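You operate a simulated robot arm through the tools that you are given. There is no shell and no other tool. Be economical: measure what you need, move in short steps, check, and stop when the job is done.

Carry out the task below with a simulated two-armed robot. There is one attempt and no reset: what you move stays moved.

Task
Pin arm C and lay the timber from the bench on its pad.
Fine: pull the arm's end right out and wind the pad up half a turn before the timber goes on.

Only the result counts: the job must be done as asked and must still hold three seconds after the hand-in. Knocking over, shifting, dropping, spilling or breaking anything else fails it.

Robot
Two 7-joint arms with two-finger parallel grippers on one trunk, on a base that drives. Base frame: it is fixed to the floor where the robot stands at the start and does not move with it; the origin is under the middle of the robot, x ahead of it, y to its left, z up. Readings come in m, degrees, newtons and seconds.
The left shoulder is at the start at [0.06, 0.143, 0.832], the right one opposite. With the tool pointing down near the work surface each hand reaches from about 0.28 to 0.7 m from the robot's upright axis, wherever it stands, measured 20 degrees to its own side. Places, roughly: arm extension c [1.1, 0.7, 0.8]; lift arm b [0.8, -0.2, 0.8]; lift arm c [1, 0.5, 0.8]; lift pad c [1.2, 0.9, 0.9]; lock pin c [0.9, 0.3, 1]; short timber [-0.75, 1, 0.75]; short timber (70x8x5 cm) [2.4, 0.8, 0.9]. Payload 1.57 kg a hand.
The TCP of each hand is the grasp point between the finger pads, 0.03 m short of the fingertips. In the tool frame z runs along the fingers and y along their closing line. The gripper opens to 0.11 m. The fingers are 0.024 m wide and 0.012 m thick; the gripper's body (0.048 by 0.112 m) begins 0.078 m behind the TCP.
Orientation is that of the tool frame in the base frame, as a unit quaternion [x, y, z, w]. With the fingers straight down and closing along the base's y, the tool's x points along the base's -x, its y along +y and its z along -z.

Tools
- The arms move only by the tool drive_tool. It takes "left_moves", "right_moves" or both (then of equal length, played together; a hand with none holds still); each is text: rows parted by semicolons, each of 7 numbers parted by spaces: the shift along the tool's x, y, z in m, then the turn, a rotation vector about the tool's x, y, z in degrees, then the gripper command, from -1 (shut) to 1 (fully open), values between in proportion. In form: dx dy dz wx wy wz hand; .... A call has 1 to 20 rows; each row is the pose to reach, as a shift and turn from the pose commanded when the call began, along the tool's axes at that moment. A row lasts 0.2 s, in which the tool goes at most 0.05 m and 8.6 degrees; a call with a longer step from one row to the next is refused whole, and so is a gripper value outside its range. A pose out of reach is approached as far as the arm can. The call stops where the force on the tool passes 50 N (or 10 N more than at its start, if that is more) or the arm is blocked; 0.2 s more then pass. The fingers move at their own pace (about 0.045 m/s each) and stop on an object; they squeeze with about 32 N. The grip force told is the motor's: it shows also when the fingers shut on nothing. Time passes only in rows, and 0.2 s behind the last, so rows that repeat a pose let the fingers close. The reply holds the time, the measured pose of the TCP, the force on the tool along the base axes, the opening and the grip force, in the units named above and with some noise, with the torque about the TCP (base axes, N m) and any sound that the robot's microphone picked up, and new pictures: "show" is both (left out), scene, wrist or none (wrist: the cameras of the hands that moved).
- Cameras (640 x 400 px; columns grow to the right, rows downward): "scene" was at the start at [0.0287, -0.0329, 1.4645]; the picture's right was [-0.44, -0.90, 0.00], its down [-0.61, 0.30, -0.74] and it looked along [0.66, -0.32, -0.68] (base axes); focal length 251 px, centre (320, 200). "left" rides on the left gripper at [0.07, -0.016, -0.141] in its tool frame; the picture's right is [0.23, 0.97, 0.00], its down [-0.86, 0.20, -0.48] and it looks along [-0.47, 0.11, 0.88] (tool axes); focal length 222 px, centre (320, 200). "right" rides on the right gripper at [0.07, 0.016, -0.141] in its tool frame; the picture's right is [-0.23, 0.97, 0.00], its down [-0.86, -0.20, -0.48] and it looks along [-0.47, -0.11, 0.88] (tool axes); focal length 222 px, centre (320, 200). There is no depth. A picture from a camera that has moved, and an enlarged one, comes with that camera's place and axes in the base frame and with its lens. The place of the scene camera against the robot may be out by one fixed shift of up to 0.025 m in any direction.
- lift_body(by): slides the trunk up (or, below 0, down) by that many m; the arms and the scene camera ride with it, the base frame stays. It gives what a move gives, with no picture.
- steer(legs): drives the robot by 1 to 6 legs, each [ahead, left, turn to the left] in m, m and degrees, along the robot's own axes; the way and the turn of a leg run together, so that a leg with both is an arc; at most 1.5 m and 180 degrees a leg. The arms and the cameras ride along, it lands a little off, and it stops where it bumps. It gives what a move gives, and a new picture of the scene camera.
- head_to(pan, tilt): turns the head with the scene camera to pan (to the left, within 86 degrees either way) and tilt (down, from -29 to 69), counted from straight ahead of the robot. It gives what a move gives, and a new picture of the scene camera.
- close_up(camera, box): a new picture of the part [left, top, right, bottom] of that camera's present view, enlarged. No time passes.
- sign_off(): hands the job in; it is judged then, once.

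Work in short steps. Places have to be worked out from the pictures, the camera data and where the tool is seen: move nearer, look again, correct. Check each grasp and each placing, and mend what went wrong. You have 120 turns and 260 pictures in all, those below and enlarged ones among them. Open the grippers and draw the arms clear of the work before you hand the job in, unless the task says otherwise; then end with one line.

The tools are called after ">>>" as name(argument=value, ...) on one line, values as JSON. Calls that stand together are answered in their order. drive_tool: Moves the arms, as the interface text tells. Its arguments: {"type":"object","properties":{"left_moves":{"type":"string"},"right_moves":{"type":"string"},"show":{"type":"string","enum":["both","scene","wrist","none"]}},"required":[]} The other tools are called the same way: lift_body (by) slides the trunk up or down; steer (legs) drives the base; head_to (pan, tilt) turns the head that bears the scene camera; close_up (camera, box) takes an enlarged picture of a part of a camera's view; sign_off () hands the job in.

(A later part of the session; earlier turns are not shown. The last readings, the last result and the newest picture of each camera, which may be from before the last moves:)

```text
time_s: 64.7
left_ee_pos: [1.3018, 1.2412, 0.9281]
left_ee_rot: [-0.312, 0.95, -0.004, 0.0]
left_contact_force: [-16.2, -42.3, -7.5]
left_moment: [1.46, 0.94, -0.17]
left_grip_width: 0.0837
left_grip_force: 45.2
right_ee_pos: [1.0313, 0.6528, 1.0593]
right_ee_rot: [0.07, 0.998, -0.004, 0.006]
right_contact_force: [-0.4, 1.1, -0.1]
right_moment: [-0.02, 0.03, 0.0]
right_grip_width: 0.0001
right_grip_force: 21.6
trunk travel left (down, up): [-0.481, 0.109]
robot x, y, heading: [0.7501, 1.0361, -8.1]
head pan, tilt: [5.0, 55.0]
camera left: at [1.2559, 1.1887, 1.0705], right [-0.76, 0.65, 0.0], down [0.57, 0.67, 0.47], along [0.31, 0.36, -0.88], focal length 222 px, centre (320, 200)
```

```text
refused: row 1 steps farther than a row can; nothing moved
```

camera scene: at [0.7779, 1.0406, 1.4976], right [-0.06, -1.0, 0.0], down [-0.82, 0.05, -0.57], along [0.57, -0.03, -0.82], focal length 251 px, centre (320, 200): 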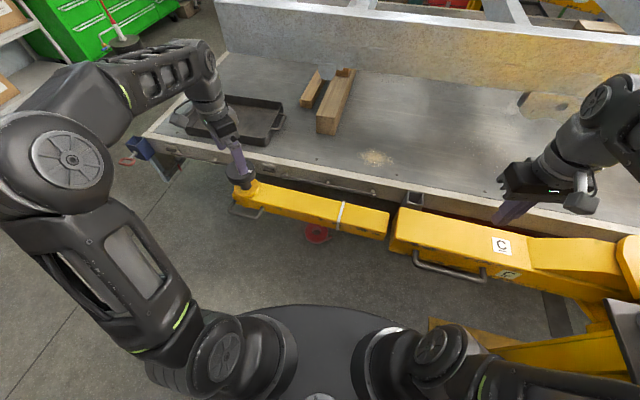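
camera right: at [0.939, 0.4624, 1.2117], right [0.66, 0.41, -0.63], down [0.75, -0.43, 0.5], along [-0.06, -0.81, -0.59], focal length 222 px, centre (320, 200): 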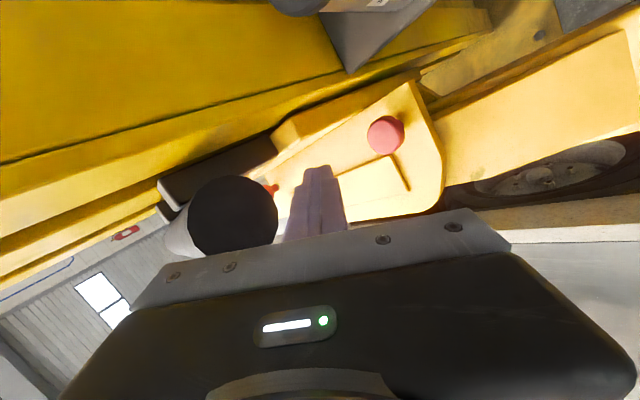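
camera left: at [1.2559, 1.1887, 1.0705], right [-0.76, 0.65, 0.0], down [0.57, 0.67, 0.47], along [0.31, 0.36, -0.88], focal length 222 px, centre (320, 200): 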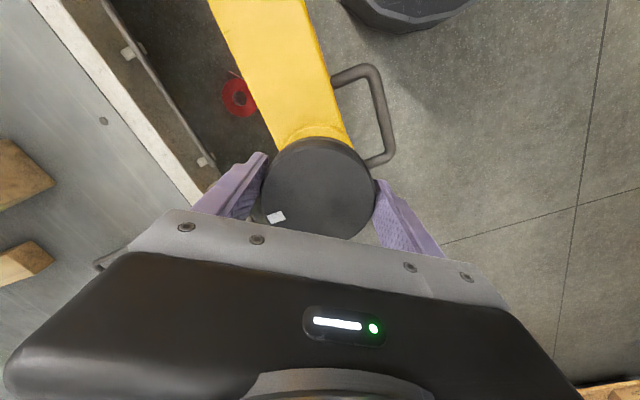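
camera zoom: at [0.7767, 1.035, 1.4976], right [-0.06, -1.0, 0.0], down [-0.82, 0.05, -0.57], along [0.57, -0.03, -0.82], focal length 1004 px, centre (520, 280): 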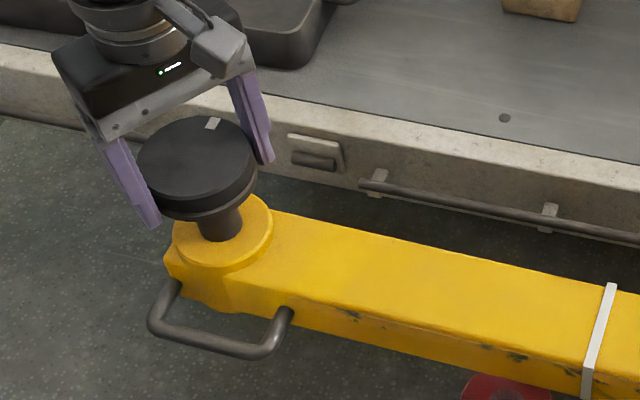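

>>> drive_tool(left_moves="0.0057 -0.0077 0 0 0 0 -1; 0.0057 -0.0077 0 0 0 0 -1; 0.0057 -0.0077 0 0 0 0 1; 0.0057 -0.0077 0 0 0 0 1; 0.0057 -0.0077 0 0 0 0 1; 0.0057 -0.0077 -0.04 0 0 0 1; 0.0057 -0.0077 -0.07 0 0 0 1", show="both")

>>> close_up(camera="scene", box=[190, 130, 350, 230])

```text
time_s: 66.3
left_ee_pos: [1.301, 1.2411, 0.9978]
left_ee_rot: [-0.314, 0.949, 0.0, 0.0]
left_contact_force: [-0.1, -0.1, 0.0]
left_moment: [0.01, -0.04, 0.0]
left_grip_width: 0.1099
left_grip_force: 0.1
right_ee_pos: [1.0325, 0.657, 1.0619]
right_ee_rot: [0.069, 0.998, -0.006, 0.004]
right_contact_force: [-0.5, 0.0, -1.0]
right_moment: [0.01, -0.03, -0.04]
right_grip_width: 0.0
right_grip_force: 21.8
trunk travel left (down, up): [-0.481, 0.109]
robot x, y, heading: [0.75, 1.034, -8.1]
head pan, tilt: [5.0, 55.0]
camera scene: at [0.7777, 1.0405, 1.4976], right [-0.06, -1.0, 0.0], down [-0.82, 0.05, -0.57], along [0.57, -0.03, -0.82], focal length 251 px, centre (320, 200)
camera left: at [1.2561, 1.1869, 1.1397], right [-0.76, 0.65, 0.0], down [0.57, 0.67, 0.48], along [0.31, 0.36, -0.88], focal length 222 px, centre (320, 200)
```

scene: 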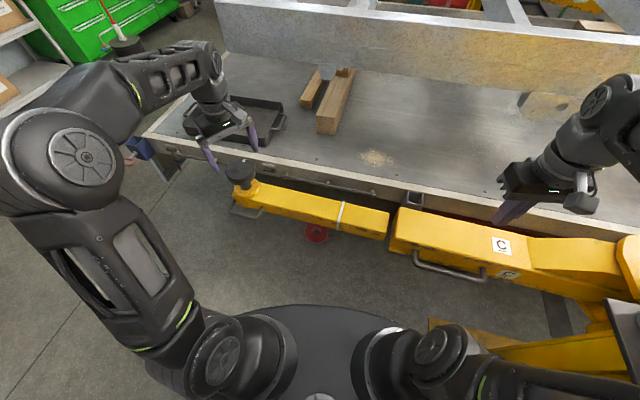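
left: 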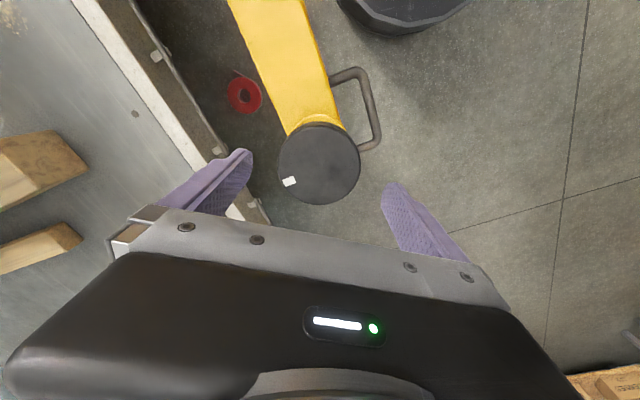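

```text
4.00 times, centred on (270, 180) of scene
camera zoom: at [0.7777, 1.0405, 1.4976], right [-0.06, -1.0, 0.0], down [-0.82, 0.05, -0.57], along [0.57, -0.03, -0.82], focal length 1004 px, centre (520, 280)
```

zoom: 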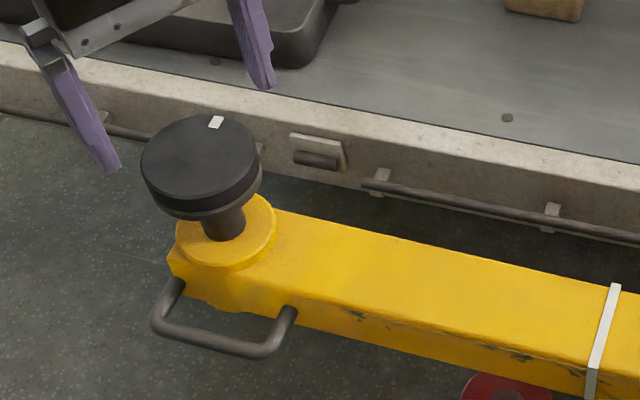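

Mark turned ~90° CCW and the pad sits slightly higher. I rotate the open hand back and recentre on (1.306,1.245).

>>> drive_tool(left_moves="-0.0058 0.0008 0 0 0 8.2 1; -0.0058 0.0008 0 0 0 16.4 1; -0.0058 0.0008 0 0 0 24.6 1; -0.0058 0.0008 0 0 0 32.8 1; -0.0058 0.0008 0 0 0 41 1; -0.0058 0.0008 0 0 0 49.2 1; -0.0058 0.0008 0 0 0 57.4 1; -0.0058 0.0008 0 0 0 65.6 1; -0.0058 0.0008 0 0 0 73.8 1; -0.0058 0.0008 0 0 0 82 1; -0.0058 0.0008 0 0 0 90 1; -0.0058 0.0008 0 0 0 90 1", show="none")

>>> drive_tool(left_moves="0 0 0.03 0 0 0 1; 0 0 0.06 0 0 0 1; 0 0 0.07 0 0 0 1; 0 0 0.07 0 0 0 0; 0 0 0.07 0 0 0 -1; 0 0 0.07 0 0 0 -1; 0 0 0.07 0 0 0 -1", show="wrist")

```text
time_s: 68.9
left_ee_pos: [1.3054, 1.2447, 0.9979]
left_ee_rot: [0.449, 0.894, 0.0, 0.0]
left_contact_force: [0.1, 0.5, 0.4]
left_moment: [0.02, -0.03, 0.0]
left_grip_width: 0.1099
left_grip_force: 0.1
right_ee_pos: [1.0336, 0.6563, 1.06]
right_ee_rot: [0.07, 0.998, -0.006, 0.006]
right_contact_force: [0.3, -0.3, -1.0]
right_moment: [-0.02, -0.03, -0.03]
right_grip_width: 0.0001
right_grip_force: 21.0
trunk travel left (down, up): [-0.481, 0.109]
robot x, y, heading: [0.7513, 1.0367, -8.3]
head pan, tilt: [5.0, 55.0]
```

```text
time_s: 70.5
left_ee_pos: [1.3064, 1.2463, 0.9261]
left_ee_rot: [0.449, 0.894, -0.001, 0.001]
left_contact_force: [1.6, 3.6, -2.5]
left_moment: [0.43, -0.71, -0.01]
left_grip_width: 0.0838
left_grip_force: 35.1
right_ee_pos: [1.0341, 0.6563, 1.0614]
right_ee_rot: [0.07, 0.997, -0.006, 0.006]
right_contact_force: [-1.3, 0.1, 0.5]
right_moment: [-0.02, -0.01, -0.04]
right_grip_width: 0.0
right_grip_force: 21.3
trunk travel left (down, up): [-0.481, 0.109]
robot x, y, heading: [0.7529, 1.0341, -8.3]
head pan, tilt: [5.0, 55.0]
camera left: at [1.2528, 1.2927, 1.0676], right [0.65, 0.76, 0.0], down [0.67, -0.57, 0.48], along [0.37, -0.31, -0.88], focal length 222 px, centre (320, 200)
```

left: 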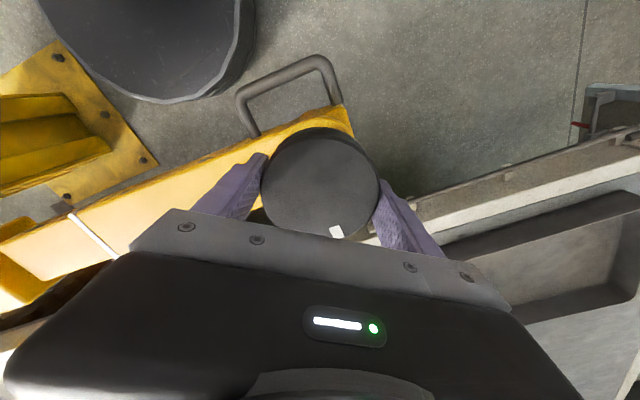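

Regripped, centred. Second quarter turn CCW.

>>> drive_tool(left_moves="0 0 0 0 0 -8.2 -1; 0 0 0 0 0 -16.4 -1; 0 0 0 0 0 -24.6 -1; 0 0 0 0 0 -32.8 -1; 0 0 0 0 0 -41 -1; 0 0 0 0 0 -49.2 -1; 0 0 0 0 0 -57.4 -1; 0 0 0 0 0 -65.6 -1; 0 0 0 0 0 -73.8 -1; 0 0 0 0 0 -82 -1; 0 0 0 0 0 -90.2 -1; 0 0 0 0 0 -92 -1; 0 0 0 0 0 -92 -1", show="none")

>>> drive_tool(left_moves="0 0 0 0 0 0 1; 0 0 0 0 0 0 1; 0 0 0 0 0 0 1; 0 0 -0.04 0 0 0 1; 0 0 -0.08 0 0 0 1", show="wrist")

>>> close_up(camera="scene", box=[190, 130, 350, 230])

```text
time_s: 73.3
left_ee_pos: [1.3058, 1.246, 0.9292]
left_ee_rot: [-0.333, 0.943, -0.001, 0.002]
left_contact_force: [3.9, 7.8, 18.3]
left_moment: [1.58, 1.35, 0.07]
left_grip_width: 0.0837
left_grip_force: 45.0
right_ee_pos: [1.0328, 0.6573, 1.0608]
right_ee_rot: [0.07, 0.998, -0.006, 0.007]
right_contact_force: [0.3, -0.5, -0.2]
right_moment: [0.02, 0.04, -0.03]
right_grip_width: 0.0001
right_grip_force: 21.3
trunk travel left (down, up): [-0.481, 0.109]
robot x, y, heading: [0.7504, 1.0399, -8.3]
head pan, tilt: [5.0, 55.0]
```

```text
time_s: 74.5
left_ee_pos: [1.3053, 1.246, 1.0067]
left_ee_rot: [-0.331, 0.943, -0.001, 0.0]
left_contact_force: [0.4, -0.5, 0.5]
left_moment: [0.01, 0.02, -0.01]
left_grip_width: 0.1098
left_grip_force: 0.0
right_ee_pos: [1.033, 0.6567, 1.0611]
right_ee_rot: [0.07, 0.998, -0.006, 0.006]
right_contact_force: [-0.2, -0.3, -0.4]
right_moment: [-0.02, -0.01, -0.01]
right_grip_width: 0.0001
right_grip_force: 21.1
trunk travel left (down, up): [-0.481, 0.109]
robot x, y, heading: [0.7556, 1.0356, -8.2]
head pan, tilt: [5.0, 55.0]
camera left: at [1.2614, 1.1907, 1.1494], right [-0.79, 0.62, 0.0], down [0.54, 0.69, 0.48], along [0.3, 0.37, -0.88], focal length 222 px, centre (320, 200)
```

left: 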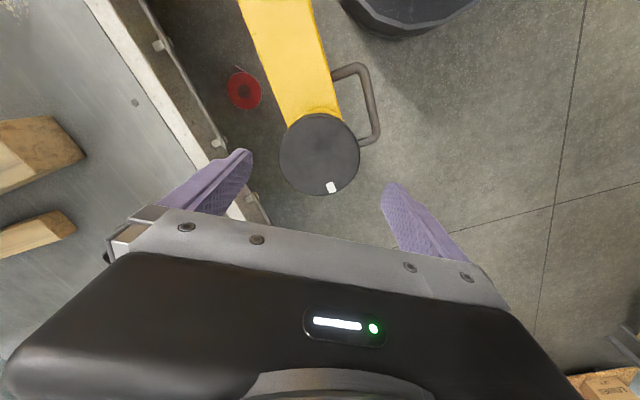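

```text
4.00 times, centred on (270, 180) of scene
camera zoom: at [0.7776, 1.0406, 1.4976], right [-0.06, -1.0, 0.0], down [-0.82, 0.05, -0.57], along [0.57, -0.03, -0.82], focal length 1004 px, centre (520, 280)
```

zoom: 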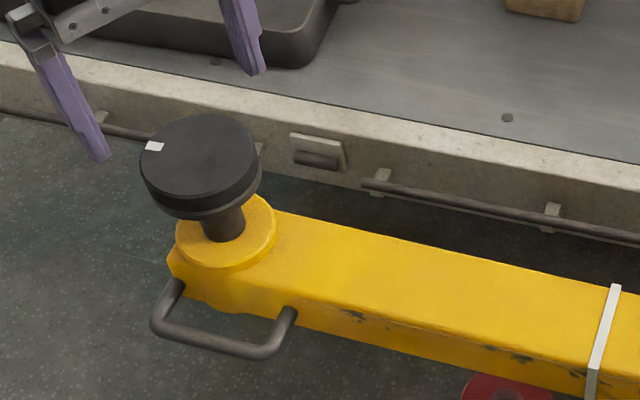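

The mark has gone from −y to +y (~180°) and the pad is slightly higher. Now I raise the hand, reverse, and turn toward the bench at (−0.75,1.0).

>>> drive_tool(left_moves="0 0 -0.04 0 0 8 0; 0.02 0 -0.05 0 0 16 0; 0.05 0 -0.05 0 0 24 0; 0.08 0 -0.05 0 0 32 0; 0.11 0 -0.05 0 0 39 0", show="none")

>>> steer(legs=[[-0.55, 0, 0], [0, 0, 90], [0, 0, 98]])

>>> head_to(pan=0, tilt=35)

```text
time_s: 75.7
left_ee_pos: [1.2199, 1.1765, 1.0565]
left_ee_rot: [0.005, 1.0, -0.001, 0.001]
left_contact_force: [0.6, -0.4, -0.1]
left_moment: [-0.01, -0.04, -0.01]
left_grip_width: 0.0552
left_grip_force: 0.2
right_ee_pos: [1.033, 0.6568, 1.0619]
right_ee_rot: [0.069, 0.998, -0.006, 0.006]
right_contact_force: [-0.4, -0.6, 0.1]
right_moment: [0.0, -0.04, -0.04]
right_grip_width: 0.0
right_grip_force: 21.1
trunk travel left (down, up): [-0.481, 0.109]
robot x, y, heading: [0.7501, 1.0335, -8.4]
head pan, tilt: [5.0, 55.0]
```

```text
time_s: 86.8
left_ee_pos: [-0.2337, 0.9169, 1.0572]
left_ee_rot: [0.998, 0.061, -0.001, 0.0]
left_contact_force: [0.3, 0.5, 0.3]
left_moment: [0.03, -0.02, 0.03]
left_grip_width: 0.0551
left_grip_force: 0.2
right_ee_pos: [-0.1141, 1.4556, 1.0616]
right_ee_rot: [1.0, -0.006, -0.006, -0.005]
right_contact_force: [0.5, -0.1, -0.1]
right_moment: [0.03, 0.01, -0.03]
right_grip_width: 0.0
right_grip_force: 20.8
trunk travel left (down, up): [-0.481, 0.109]
robot x, y, heading: [0.2144, 1.1182, 179.2]
head pan, tilt: [5.0, 55.0]
camera scene: at [0.1548, 1.1131, 1.4976], right [-0.07, 1.0, 0.0], down [0.82, 0.06, -0.57], along [-0.57, -0.04, -0.82], focal length 251 px, centre (320, 200)
```

scene: 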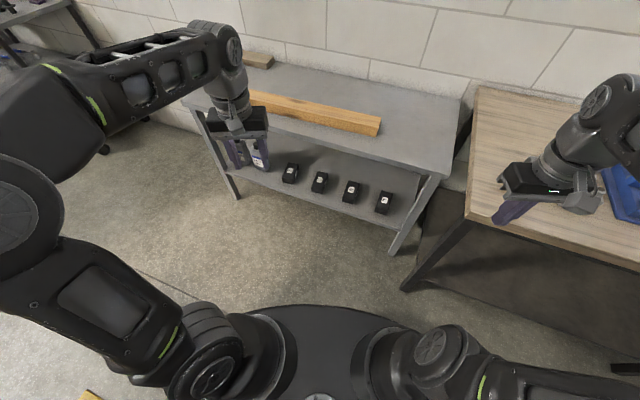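

```text
time_s: 87.6
left_ee_pos: [-0.2343, 0.9163, 1.0562]
left_ee_rot: [0.998, 0.062, -0.001, -0.001]
left_contact_force: [0.3, 0.5, 0.0]
left_moment: [0.0, 0.03, 0.01]
left_grip_width: 0.0552
left_grip_force: 0.0
right_ee_pos: [-0.1148, 1.4567, 1.0609]
right_ee_rot: [1.0, -0.007, -0.006, -0.005]
right_contact_force: [-0.1, -0.8, 0.0]
right_moment: [-0.01, 0.0, 0.04]
right_grip_width: 0.0
right_grip_force: 21.2
trunk travel left (down, up): [-0.481, 0.109]
robot x, y, heading: [0.2145, 1.1164, 179.3]
head pan, tilt: [0.0, 35.0]
camera scene: at [0.1387, 1.1197, 1.5258], right [0.02, 1.0, 0.0], down [0.57, -0.01, -0.82], along [-0.82, 0.01, -0.57], focal length 251 px, centre (320, 200)
```

scene: 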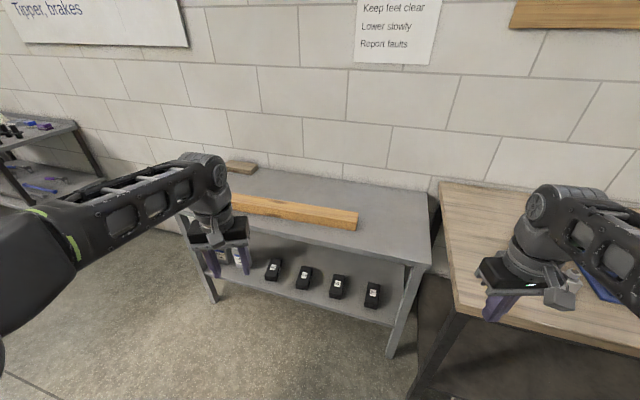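

Timber on the bench spans roughly y 0.57–1.27 at x≈−0.8. I tuck the right hand in a bit, then drive 0.5 m closer.

>>> drive_tool(right_moves="0.015 0.04 0 0 0 0 -1; 0.03 0.08 0 0 0 0 -1; 0.03 0.12 0 0 0 0 -1; 0.03 0.15 0 0 0 0 -1", left_moves="0.02 0.04 -0.03 0 0 0 0; 0.04 0.08 -0.05 0 0 0 0; 0.05 0.1 -0.05 0 0 0 0; 0.05 0.1 -0.05 0 0 0 1", show="none")

>>> steer(legs=[[0.45, 0, 0]])

>>> head_to(pan=0, tilt=55)

>>> close_up(camera="left", box=[0, 0, 640, 400])

```text
refused: row 1 steps farther than a row can; nothing moved
```

```text
time_s: 90.3
left_ee_pos: [-0.683, 0.9302, 1.0571]
left_ee_rot: [0.998, 0.056, 0.0, 0.0]
left_contact_force: [-0.1, 0.0, -0.8]
left_moment: [-0.01, -0.02, -0.02]
left_grip_width: 0.0554
left_grip_force: 0.0
right_ee_pos: [-0.5591, 1.4682, 1.0613]
right_ee_rot: [1.0, -0.01, -0.006, -0.005]
right_contact_force: [-0.6, 0.6, -0.3]
right_moment: [-0.01, -0.04, 0.0]
right_grip_width: 0.0001
right_grip_force: 21.2
trunk travel left (down, up): [-0.481, 0.109]
robot x, y, heading: [-0.2345, 1.1261, 178.4]
head pan, tilt: [0.0, 35.0]
camera scene: at [-0.3091, 1.1296, 1.5258], right [0.03, 1.0, 0.0], down [0.57, -0.01, -0.82], along [-0.82, 0.02, -0.57], focal length 251 px, centre (320, 200)
```

scene: 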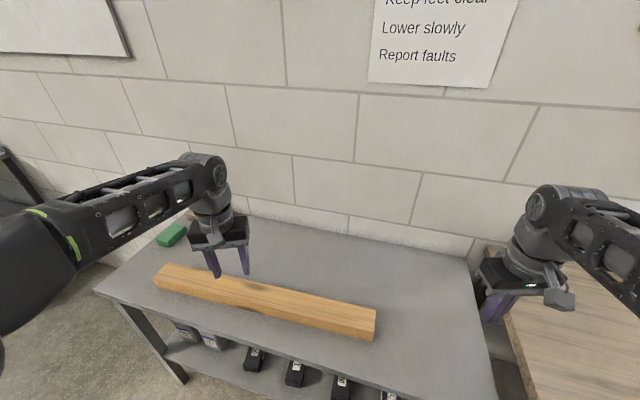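

```text
time_s: 91.2
left_ee_pos: [-0.6825, 0.9286, 1.0572]
left_ee_rot: [0.998, 0.056, -0.001, -0.001]
left_contact_force: [-0.3, 0.8, 0.6]
left_moment: [0.01, -0.02, -0.01]
left_grip_width: 0.055
left_grip_force: 0.0
right_ee_pos: [-0.5573, 1.4685, 1.0612]
right_ee_rot: [1.0, -0.009, -0.006, -0.005]
right_contact_force: [0.0, 1.6, 0.4]
right_moment: [0.02, 0.0, 0.03]
right_grip_width: 0.0
right_grip_force: 20.8
trunk travel left (down, up): [-0.481, 0.109]
robot x, y, heading: [-0.231, 1.124, 178.5]
head pan, tilt: [0.0, 55.0]
camera scene: at [-0.2924, 1.1291, 1.4977], right [0.03, 1.0, 0.0], down [0.82, -0.02, -0.57], along [-0.57, 0.01, -0.82], focal length 251 px, centre (320, 200)
```

scene: 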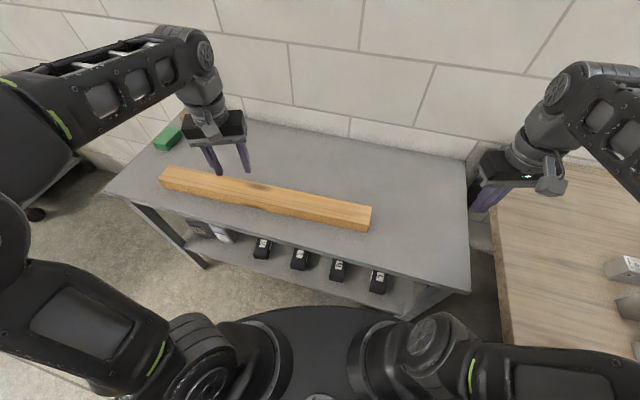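

```text
1.00 times, centred on (320, 200) of left (not enlarged: the box is as wide or as high as the picture)
camera zoom: at [-0.6141, 0.9544, 1.1981], right [0.33, -0.94, 0.0], down [-0.83, -0.29, 0.48], along [-0.45, -0.16, -0.88], focal length 222 px, centre (320, 200)
```

zoom: 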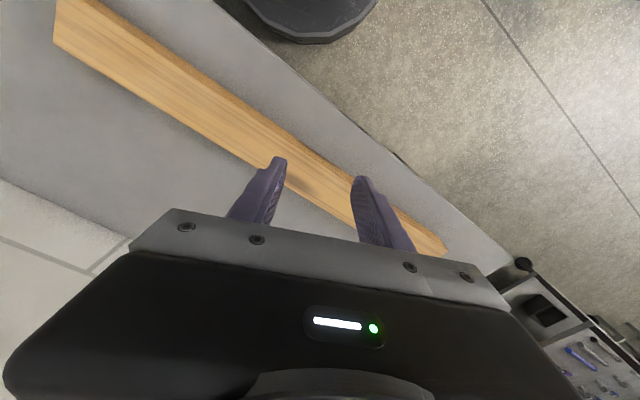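

The whole timber is visible. Enlarge for its corners.

>>> close_up(camera="scene", box=[140, 120, 396, 280])

```text
2.50 times, centred on (268, 200) of scene
camera zoom: at [-0.2924, 1.1291, 1.4977], right [0.03, 1.0, 0.0], down [0.82, -0.02, -0.57], along [-0.57, 0.01, -0.82], focal length 627 px, centre (450, 200)
```

zoom: 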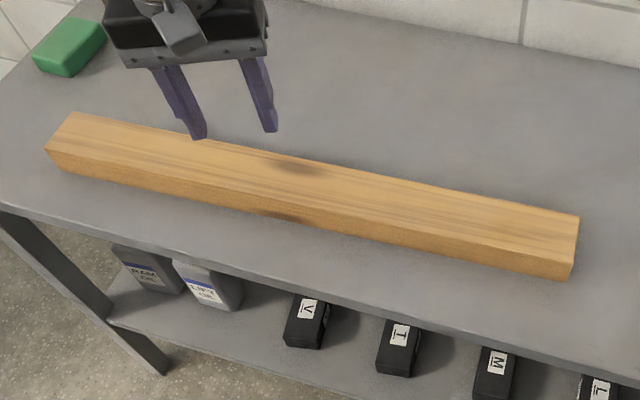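

Timber axis ≈ (0.27,0.96), centre ≈(−0.79,0.94), top about 0.82–0.86. I move the left hand above the centre, turning the closing line across the timber.

>>> drive_tool(left_moves="-0.015 -0.004 0 0 0 -8.5 1; -0.03 -0.008 0 0 0 -17 1; -0.045 -0.012 0 0 0 -25.5 1; -0.06 -0.016 0 0 0 -34 1; -0.075 -0.02 0.01 0 0 -42.5 1; -0.09 -0.024 0.02 0 0 -51 1; -0.103 -0.026 0.03 0 0 -59.5 1; -0.103 -0.026 0.03 0 0 -68 1; -0.103 -0.026 0.03 0 0 -68 1", show="both")

```text
time_s: 93.2
left_ee_pos: [-0.7876, 0.945, 1.0254]
left_ee_rot: [0.796, 0.605, 0.001, -0.001]
left_contact_force: [0.5, 0.6, -0.3]
left_moment: [0.01, 0.02, 0.0]
left_grip_width: 0.1101
left_grip_force: 0.1
right_ee_pos: [-0.5581, 1.4683, 1.061]
right_ee_rot: [1.0, -0.011, -0.006, -0.005]
right_contact_force: [0.0, 0.7, 0.6]
right_moment: [-0.02, -0.02, 0.0]
right_grip_width: 0.0
right_grip_force: 20.8
trunk travel left (down, up): [-0.481, 0.109]
robot x, y, heading: [-0.2353, 1.1255, 178.6]
head pan, tilt: [0.0, 55.0]
camera scene: at [-0.2924, 1.1291, 1.4976], right [0.03, 1.0, 0.0], down [0.82, -0.02, -0.57], along [-0.57, 0.01, -0.82], focal length 251 px, centre (320, 200)
camera left: at [-0.784, 1.0163, 1.1679], right [1.0, -0.04, 0.0], down [-0.04, -0.88, 0.48], along [-0.02, -0.48, -0.88], focal length 222 px, centre (320, 200)
```

scene: 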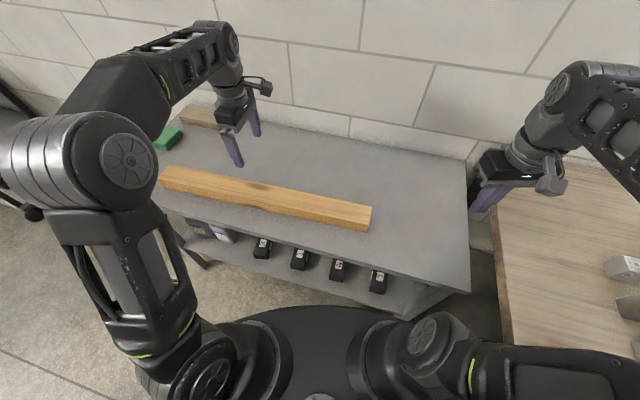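
left: 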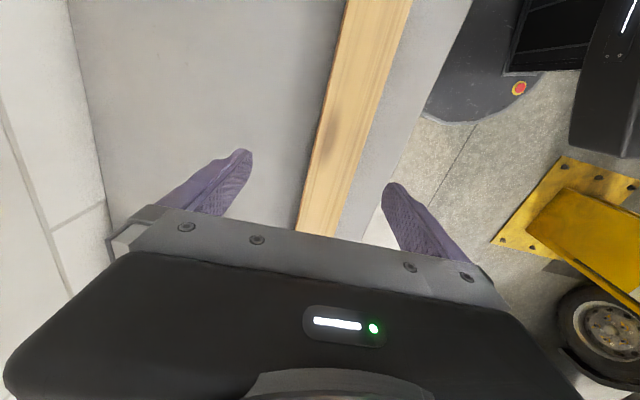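

The timber lies further +x than the hand. Enlarge the wrist view to measure its width and thus height.

>>> close_up(camera="left", box=[240, 0, 480, 240])

```text
1.67 times, centred on (360, 120) of left
camera zoom: at [-0.784, 1.0163, 1.1679], right [1.0, -0.04, 0.0], down [-0.04, -0.88, 0.48], along [-0.02, -0.48, -0.88], focal length 370 px, centre (253, 333)
```

zoom: 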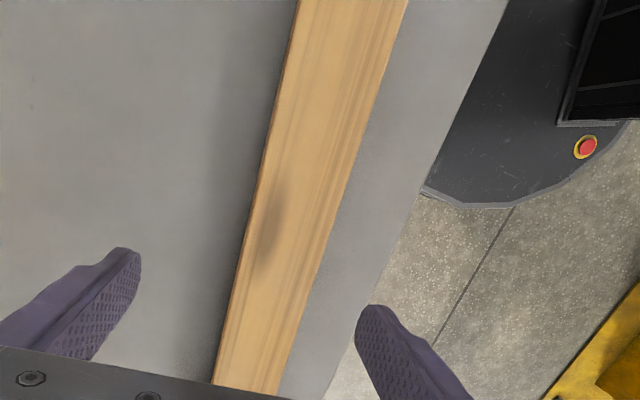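

Computed: timber centre ≈(−0.750,0.931), top ≈0.805. I centre over it and lower partway, then check.

>>> drive_tool(left_moves="-0.0034 0.02 0.02 0 0 0 1; -0.0034 0.04 0.05 0 0 0 1; -0.0034 0.04 0.09 0 0 0 1; -0.0034 0.04 0.13 0 0 0 1", show="both")

>>> close_up(camera="scene", box=[140, 120, 396, 280])

```text
time_s: 94.2
left_ee_pos: [-0.7523, 0.9322, 0.8965]
left_ee_rot: [0.797, 0.605, 0.0, -0.001]
left_contact_force: [-0.8, -0.5, -1.1]
left_moment: [0.01, 0.02, 0.01]
left_grip_width: 0.1104
left_grip_force: 0.0
right_ee_pos: [-0.5575, 1.4695, 1.0611]
right_ee_rot: [1.0, -0.011, -0.006, -0.006]
right_contact_force: [-0.8, 0.0, 0.5]
right_moment: [0.03, 0.01, 0.0]
right_grip_width: 0.0003
right_grip_force: 21.4
trunk travel left (down, up): [-0.481, 0.109]
robot x, y, heading: [-0.2323, 1.1238, 178.6]
head pan, tilt: [0.0, 55.0]
camera scene: at [-0.2927, 1.1292, 1.4976], right [0.03, 1.0, 0.0], down [0.82, -0.02, -0.57], along [-0.57, 0.01, -0.82], focal length 251 px, centre (320, 200)
camera left: at [-0.7478, 1.004, 1.0375], right [1.0, -0.04, 0.0], down [-0.04, -0.88, 0.48], along [-0.02, -0.48, -0.88], focal length 222 px, centre (320, 200)
```

scene: 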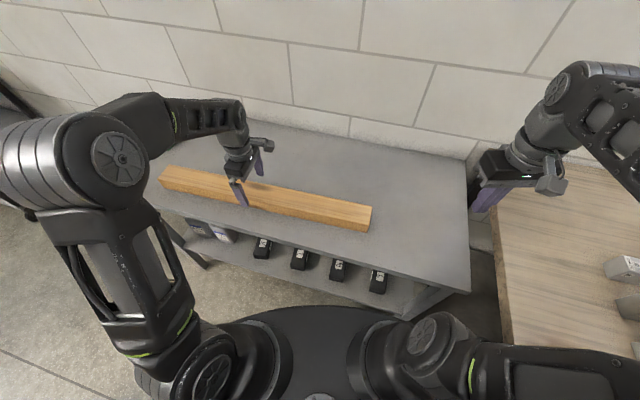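
left: 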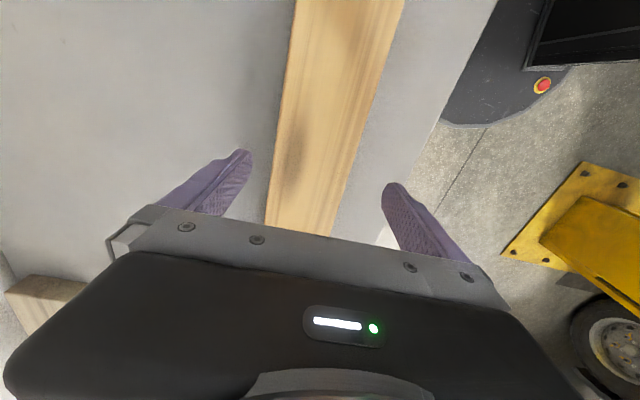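

```text
2.50 times, centred on (268, 200) of scene
camera zoom: at [-0.2927, 1.1292, 1.4976], right [0.03, 1.0, 0.0], down [0.82, -0.02, -0.57], along [-0.57, 0.01, -0.82], focal length 627 px, centre (450, 200)
```

zoom: 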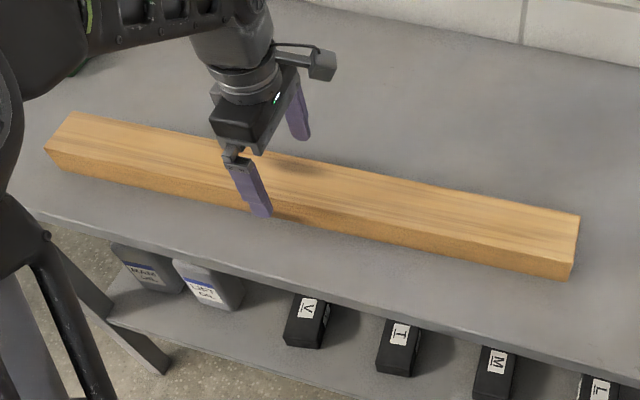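

Centred within a few mm. Shift 1 cm along the axis toward the true middle and descend to z≈0.80, then close.

>>> drive_tool(left_moves="-0.01 -0.002 0.04 0 0 0 1; -0.01 -0.002 0.07 0 0 0 1; -0.01 -0.002 0.085 0 0 0 1; -0.01 -0.002 0.095 0 0 0 1; -0.01 -0.002 0.095 0 0 0 -0.5; -0.01 -0.002 0.095 0 0 0 -1; -0.01 -0.002 0.095 0 0 0 -1; -0.01 -0.002 0.095 0 0 0 -1", show="both")

>>> close_up(camera="scene", box=[140, 120, 396, 280])

```text
time_s: 94.9
left_ee_pos: [-0.7561, 0.9243, 0.8292]
left_ee_rot: [0.796, 0.605, 0.0, -0.001]
left_contact_force: [12.1, 1.8, 24.8]
left_moment: [-0.64, -1.7, 0.18]
left_grip_width: 0.11
left_grip_force: 0.0
right_ee_pos: [-0.5584, 1.4687, 1.0615]
right_ee_rot: [1.0, -0.009, -0.006, -0.006]
right_contact_force: [-0.3, -0.4, 0.2]
right_moment: [0.0, -0.04, 0.01]
right_grip_width: 0.0
right_grip_force: 21.1
trunk travel left (down, up): [-0.481, 0.109]
robot x, y, heading: [-0.2371, 1.124, 178.6]
head pan, tilt: [0.0, 55.0]
stopped in row 3 (left hand): the force on the tool passed its limit at 65 N (the readings are from after the stop); the commanded pose is now the measured one
camera scene: at [-0.2907, 1.1297, 1.4981], right [0.02, 1.0, 0.0], down [0.82, -0.02, -0.57], along [-0.57, 0.01, -0.82], focal length 251 px, centre (320, 200)
camera left: at [-0.7522, 0.9948, 0.9719], right [1.0, -0.04, 0.0], down [-0.04, -0.88, 0.48], along [-0.02, -0.48, -0.88], focal length 222 px, centre (320, 200)
```

scene: 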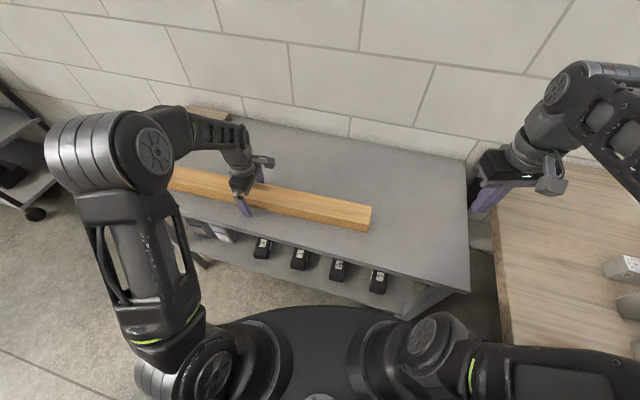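
left: 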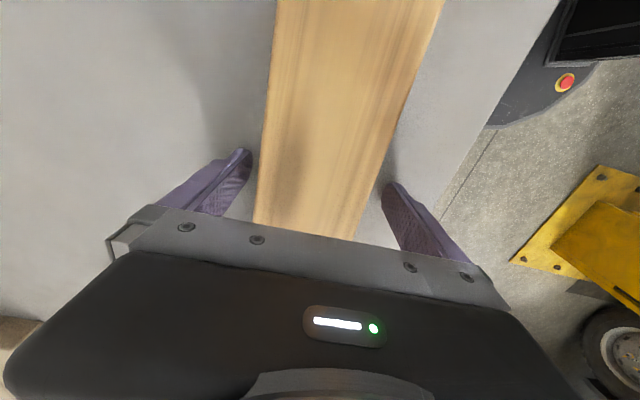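

```text
2.50 times, centred on (268, 200) of scene
camera zoom: at [-0.2907, 1.1297, 1.4981], right [0.02, 1.0, 0.0], down [0.82, -0.02, -0.57], along [-0.57, 0.01, -0.82], focal length 627 px, centre (450, 200)
```

zoom: 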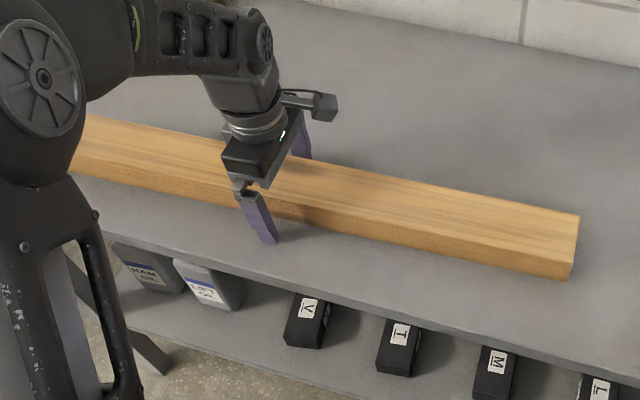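

The tips touched the bench (surface ≈0.80), so timber top is ≈0.85. With that height, the centre is ~1.3 cm further along +axis. Raise 5 mm, shift, close.

>>> drive_tool(left_moves="0 0 -0.005 0 0 0 1; 0.013 0 -0.005 0 0 0 1; 0.013 0 -0.005 0 0 0 0; 0.013 0 -0.005 0 0 0 -1; 0.013 0 -0.005 0 0 0 -1; 0.013 0 -0.005 0 0 0 -1; 0.013 0 -0.005 0 0 0 -1", show="wrist")

```text
time_s: 96.5
left_ee_pos: [-0.7563, 0.9349, 0.8331]
left_ee_rot: [0.796, 0.605, -0.002, -0.002]
left_contact_force: [-5.8, 0.6, 3.4]
left_moment: [-0.31, -0.3, -0.34]
left_grip_width: 0.0703
left_grip_force: 31.8
right_ee_pos: [-0.5591, 1.4688, 1.0609]
right_ee_rot: [1.0, -0.011, -0.006, -0.006]
right_contact_force: [0.5, -0.8, 1.2]
right_moment: [0.02, -0.01, 0.03]
right_grip_width: 0.0001
right_grip_force: 21.6
trunk travel left (down, up): [-0.481, 0.109]
robot x, y, heading: [-0.2311, 1.1237, 178.7]
head pan, tilt: [0.0, 55.0]
camera left: at [-0.7513, 1.0072, 0.9744], right [1.0, -0.04, -0.01], down [-0.03, -0.88, 0.48], along [-0.03, -0.48, -0.88], focal length 222 px, centre (320, 200)
```

left: 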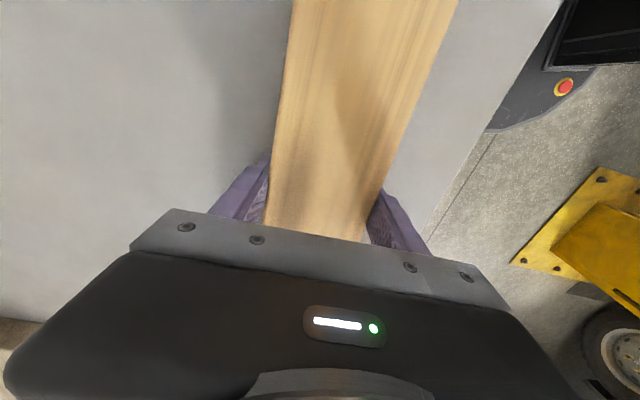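

Gripped at 70 mm width. Lift 6 cm gently and read the balance.

>>> drive_tool(left_moves="0 0 -0.01 0 0 0 -1; 0 0 -0.025 0 0 0 -1; 0 0 -0.045 0 0 0 -1; 0 0 -0.06 0 0 0 -1; 0 0 -0.06 0 0 0 -1", show="scene")

```text
time_s: 97.7
left_ee_pos: [-0.7553, 0.9343, 0.8916]
left_ee_rot: [0.796, 0.605, 0.0, -0.001]
left_contact_force: [0.1, 0.4, -10.4]
left_moment: [-0.11, 0.05, -0.01]
left_grip_width: 0.0696
left_grip_force: 31.9
right_ee_pos: [-0.5596, 1.4681, 1.0609]
right_ee_rot: [1.0, -0.01, -0.006, -0.006]
right_contact_force: [-0.2, 0.0, 0.1]
right_moment: [0.01, -0.01, 0.03]
right_grip_width: 0.0001
right_grip_force: 20.9
trunk travel left (down, up): [-0.481, 0.109]
robot x, y, heading: [-0.2349, 1.1216, 178.5]
head pan, tilt: [0.0, 55.0]
camera scene: at [-0.2934, 1.1288, 1.4975], right [0.03, 1.0, 0.0], down [0.82, -0.02, -0.57], along [-0.57, 0.01, -0.82], focal length 251 px, centre (320, 200)
```

scene: 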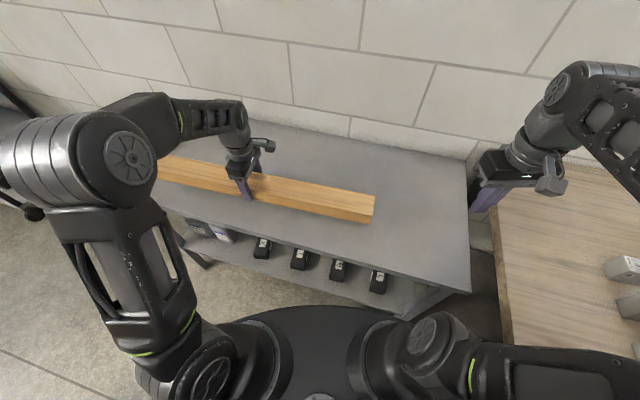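

Weight ~10.4 N, CoM ~1 cm toward +y from the grip: well balanced. Raise and draw it in, raise the trunk, then reverse clear of the bench.

>>> drive_tool(left_moves="0 0 -0.03 0 0 0 -1; 0 0.01 -0.06 0 0 0 -1; 0.008 0.03 -0.07 0 0 0 -1; 0.014 0.05 -0.07 0 0 0 -1; 0.021 0.077 -0.07 0 0 0 -1; 0.021 0.077 -0.07 0 0 0 -1", show="none")

>>> lift_body(by=0.1)

>>> steer(legs=[[-0.5, 0, 0], [0, -0.28, 0]])

```text
time_s: 99.1
left_ee_pos: [-0.6734, 0.9351, 0.9623]
left_ee_rot: [0.796, 0.605, 0.0, -0.002]
left_contact_force: [0.1, 0.9, -11.3]
left_moment: [-0.16, 0.01, 0.01]
left_grip_width: 0.07
left_grip_force: 31.8
right_ee_pos: [-0.5593, 1.4691, 1.0596]
right_ee_rot: [1.0, -0.011, -0.006, -0.006]
right_contact_force: [0.4, -0.7, -0.7]
right_moment: [0.02, -0.01, 0.0]
right_grip_width: 0.0002
right_grip_force: 20.8
trunk travel left (down, up): [-0.481, 0.109]
robot x, y, heading: [-0.2382, 1.1226, 178.6]
head pan, tilt: [0.0, 55.0]
```

```text
time_s: 100.4
left_ee_pos: [-0.6737, 0.9346, 1.0613]
left_ee_rot: [0.796, 0.605, 0.0, -0.002]
left_contact_force: [1.1, 0.1, -10.3]
left_moment: [-0.14, 0.05, 0.02]
left_grip_width: 0.0702
left_grip_force: 32.8
right_ee_pos: [-0.56, 1.4686, 1.1615]
right_ee_rot: [1.0, -0.011, -0.006, -0.006]
right_contact_force: [1.0, 0.1, -0.2]
right_moment: [0.02, 0.0, -0.03]
right_grip_width: 0.0001
right_grip_force: 21.5
trunk travel left (down, up): [-0.581, 0.009]
robot x, y, heading: [-0.2328, 1.1254, 178.8]
head pan, tilt: [0.0, 55.0]
```

```text
time_s: 104.9
left_ee_pos: [-0.164, 1.1999, 1.0621]
left_ee_rot: [0.798, 0.603, -0.002, -0.002]
left_contact_force: [0.8, 0.3, -10.4]
left_moment: [-0.16, 0.05, 0.01]
left_grip_width: 0.0699
left_grip_force: 31.8
right_ee_pos: [-0.0449, 1.7338, 1.1614]
right_ee_rot: [1.0, -0.013, -0.005, -0.006]
right_contact_force: [1.1, 0.3, 0.3]
right_moment: [-0.01, 0.0, 0.0]
right_grip_width: 0.0001
right_grip_force: 21.8
trunk travel left (down, up): [-0.581, 0.009]
robot x, y, heading: [0.2784, 1.3868, 178.3]
head pan, tilt: [0.0, 55.0]
camera scene: at [0.2183, 1.3925, 1.5975], right [0.03, 1.0, 0.0], down [0.82, -0.03, -0.57], along [-0.57, 0.02, -0.82], focal length 251 px, centre (320, 200)
```

scene: 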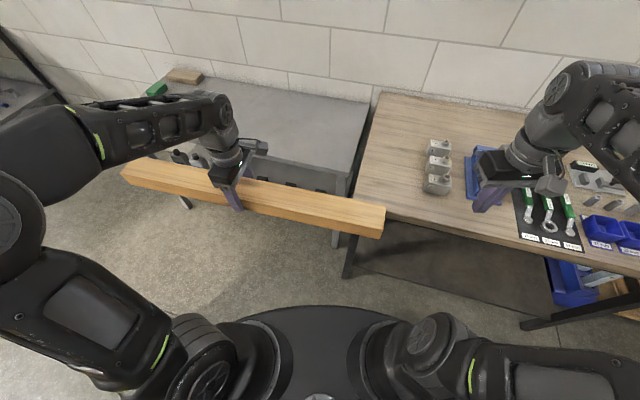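

Carrying well. Rotate 178° left in place to face the lift.

>>> steer(legs=[[0, 0, 90], [0, 0, 91]])

```text
time_s: 113.0
left_ee_pos: [0.715, 1.5812, 1.0625]
left_ee_rot: [-0.609, 0.793, -0.003, 0.001]
left_contact_force: [-0.9, 0.4, -10.4]
left_moment: [0.12, -0.04, -0.02]
left_grip_width: 0.0697
left_grip_force: 32.0
right_ee_pos: [0.6062, 1.0462, 1.1612]
right_ee_rot: [0.005, 1.0, -0.006, 0.007]
right_contact_force: [-0.5, -0.7, -0.2]
right_moment: [-0.01, 0.03, 0.02]
right_grip_width: 0.0
right_grip_force: 21.6
trunk travel left (down, up): [-0.581, 0.009]
robot x, y, heading: [0.2773, 1.3811, -0.6]
head pan, tilt: [0.0, 55.0]
camera scene: at [0.3043, 1.39, 1.5975], right [-0.01, -1.0, 0.0], down [-0.82, 0.01, -0.57], along [0.57, -0.01, -0.82], focal length 251 px, centre (320, 200)
```

scene: 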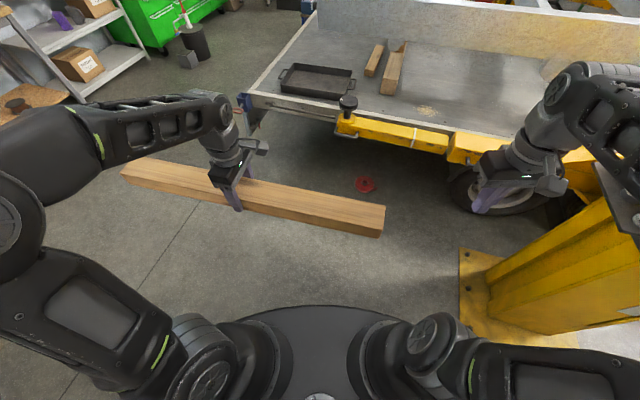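

CoM is (−0.004,−0.012) from the TCP, so TCP should end at ≈(1.310,1.257). Drive right and ahead, stopping slightly short.

>>> steer(legs=[[0.2, -0.32, 0], [0.3, 0, 0]])

>>> close_up(camera="left", box=[0, 0, 640, 400])

```text
time_s: 117.0
left_ee_pos: [1.216, 1.2611, 1.0621]
left_ee_rot: [-0.612, 0.791, -0.002, 0.001]
left_contact_force: [-0.1, 0.0, -10.0]
left_moment: [0.12, -0.01, 0.01]
left_grip_width: 0.0699
left_grip_force: 32.0
right_ee_pos: [1.1116, 0.7244, 1.1605]
right_ee_rot: [0.0, 1.0, -0.006, 0.005]
right_contact_force: [0.5, -0.4, -0.7]
right_moment: [0.02, 0.01, -0.03]
right_grip_width: 0.0
right_grip_force: 21.6
trunk travel left (down, up): [-0.581, 0.009]
robot x, y, heading: [0.7778, 1.0617, -0.4]
head pan, tilt: [0.0, 55.0]
camera scene: at [0.8066, 1.0664, 1.5975], right [0.0, -1.0, 0.0], down [-0.82, 0.0, -0.57], along [0.57, 0.0, -0.82], focal length 251 px, centre (320, 200)
```

scene: 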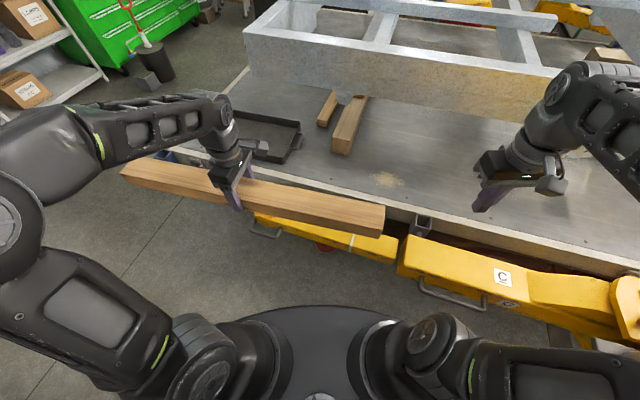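

```text
1.00 times, centred on (320, 200) of left (not enlarged: the box is as wide or as high as the picture)
camera zoom: at [1.2148, 1.19, 1.203], right [-1.0, 0.02, 0.0], down [0.02, 0.88, 0.48], along [0.01, 0.48, -0.88], focal length 222 px, centre (320, 200)
```

zoom: 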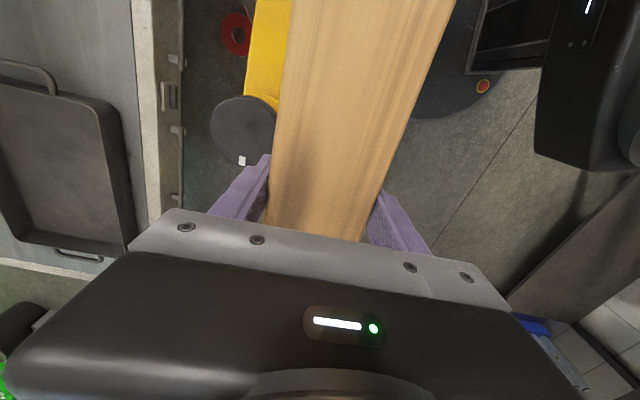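

Wrist view confirms the pad axis ≈(1.3055,1.2435). Shift over it and lower to 3 cm above.

>>> drive_tool(left_moves="-0.003 -0.015 0 0 0 0 -1; -0.006 -0.035 0.01 0 0 0 -1; -0.01 -0.055 0.025 0 0 0 -1; -0.014 -0.075 0.04 0 0 0 -1; -0.017 -0.092 0.05 0 0 0 -1; -0.017 -0.092 0.05 0 0 0 -1", show="both")

>>> close_up(camera="scene", box=[110, 130, 430, 330])

```text
time_s: 118.4
left_ee_pos: [1.3077, 1.2535, 1.0128]
left_ee_rot: [-0.613, 0.79, -0.002, 0.0]
left_contact_force: [-0.1, 0.0, -10.2]
left_moment: [0.13, -0.01, -0.02]
left_grip_width: 0.0695
left_grip_force: 31.9
right_ee_pos: [1.109, 0.7255, 1.1616]
right_ee_rot: [-0.001, 1.0, -0.005, 0.007]
right_contact_force: [0.7, -0.3, 0.4]
right_moment: [0.0, -0.02, -0.01]
right_grip_width: 0.0001
right_grip_force: 21.7
trunk travel left (down, up): [-0.581, 0.009]
robot x, y, heading: [0.7756, 1.0614, -0.6]
head pan, tilt: [0.0, 55.0]
camera scene: at [0.8051, 1.0664, 1.5976], right [0.0, -1.0, 0.0], down [-0.82, 0.0, -0.57], along [0.57, 0.0, -0.82], focal length 251 px, centre (320, 200)
camera left: at [1.3072, 1.1839, 1.1545], right [-1.0, 0.02, 0.0], down [0.02, 0.88, 0.48], along [0.01, 0.48, -0.88], focal length 222 px, centre (320, 200)
```

scene: 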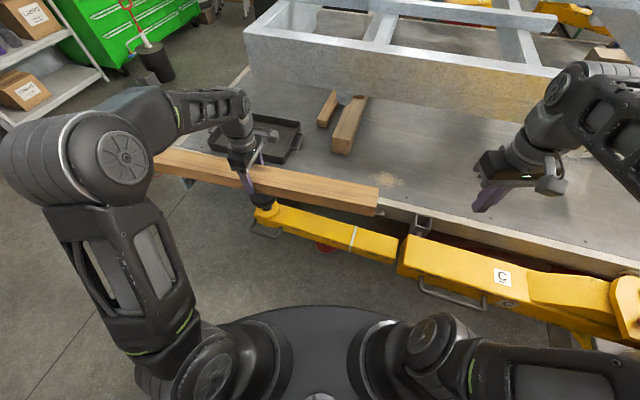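
left: 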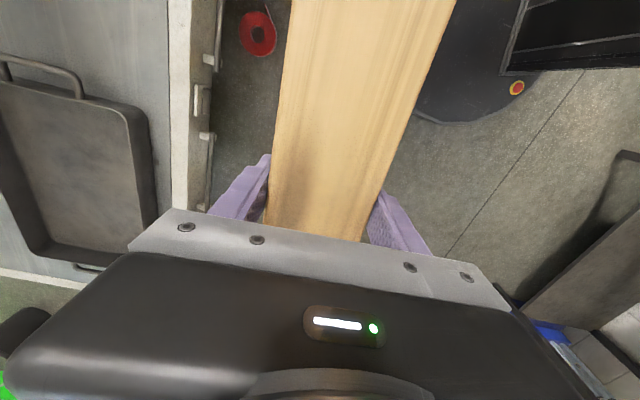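

```text
2.00 times, centred on (270, 230) of scene
camera zoom: at [0.8051, 1.0664, 1.5976], right [0.0, -1.0, 0.0], down [-0.82, 0.0, -0.57], along [0.57, 0.0, -0.82], focal length 502 px, centre (420, 140)
```

zoom: 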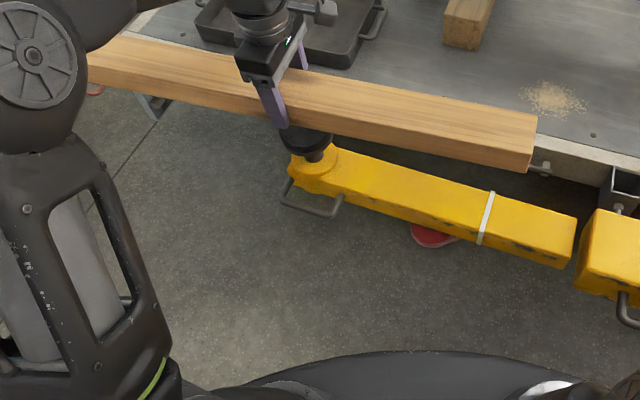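

Aligned over the pad. Lower slowly in 5 mm steps until the weight transfers.

>>> drive_tool(left_moves="0 -0.0015 0.006 0 0 0 -1; 0 -0.0015 0.012 0 0 0 -1; 0 -0.0015 0.018 0 0 0 -1; 0 -0.0015 0.024 0 0 0 -1; 0 -0.0015 0.028 0 0 0 -1; 0 -0.0015 0.028 0 0 0 -1", show="none")

>>> close_up(camera="scene", box=[200, 160, 360, 260])

```text
time_s: 119.8
left_ee_pos: [1.3084, 1.2561, 0.9839]
left_ee_rot: [-0.614, 0.79, -0.002, 0.001]
left_contact_force: [0.2, -0.7, -10.4]
left_moment: [0.16, -0.03, 0.0]
left_grip_width: 0.0698
left_grip_force: 32.0
right_ee_pos: [1.1102, 0.7255, 1.1603]
right_ee_rot: [0.001, 1.0, -0.006, 0.006]
right_contact_force: [-0.2, 0.1, 0.2]
right_moment: [0.0, -0.01, 0.03]
right_grip_width: 0.0
right_grip_force: 21.4
trunk travel left (down, up): [-0.581, 0.009]
robot x, y, heading: [0.7764, 1.0655, -0.4]
head pan, tilt: [0.0, 55.0]
```

```text
4.00 times, centred on (280, 210) of scene
camera zoom: at [0.8056, 1.0663, 1.5975], right [0.0, -1.0, 0.0], down [-0.82, 0.0, -0.57], along [0.57, 0.0, -0.82], focal length 1004 px, centre (480, 160)
```

zoom: 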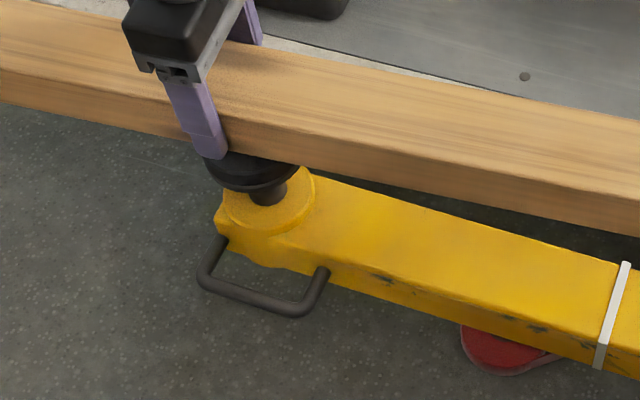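

Not yet in contact. Continue lowering.

>>> drive_tool(left_moves="0 0 0.004 0 0 0 -1; 0 0 0.008 0 0 0 -1; 0 0 0.011 0 0 0 -1; 0 0 0.011 0 0 0 -1", show="none")

```text
time_s: 120.8
left_ee_pos: [1.3086, 1.2547, 0.9717]
left_ee_rot: [-0.613, 0.79, -0.002, 0.0]
left_contact_force: [-0.5, 0.9, -11.2]
left_moment: [0.17, -0.01, -0.03]
left_grip_width: 0.0698
left_grip_force: 32.0
right_ee_pos: [1.1115, 0.7255, 1.1611]
right_ee_rot: [0.0, 1.0, -0.006, 0.006]
right_contact_force: [0.4, -0.1, 0.6]
right_moment: [-0.01, -0.02, -0.01]
right_grip_width: 0.0002
right_grip_force: 21.3
trunk travel left (down, up): [-0.581, 0.009]
robot x, y, heading: [0.777, 1.0622, -0.3]
head pan, tilt: [0.0, 55.0]
```

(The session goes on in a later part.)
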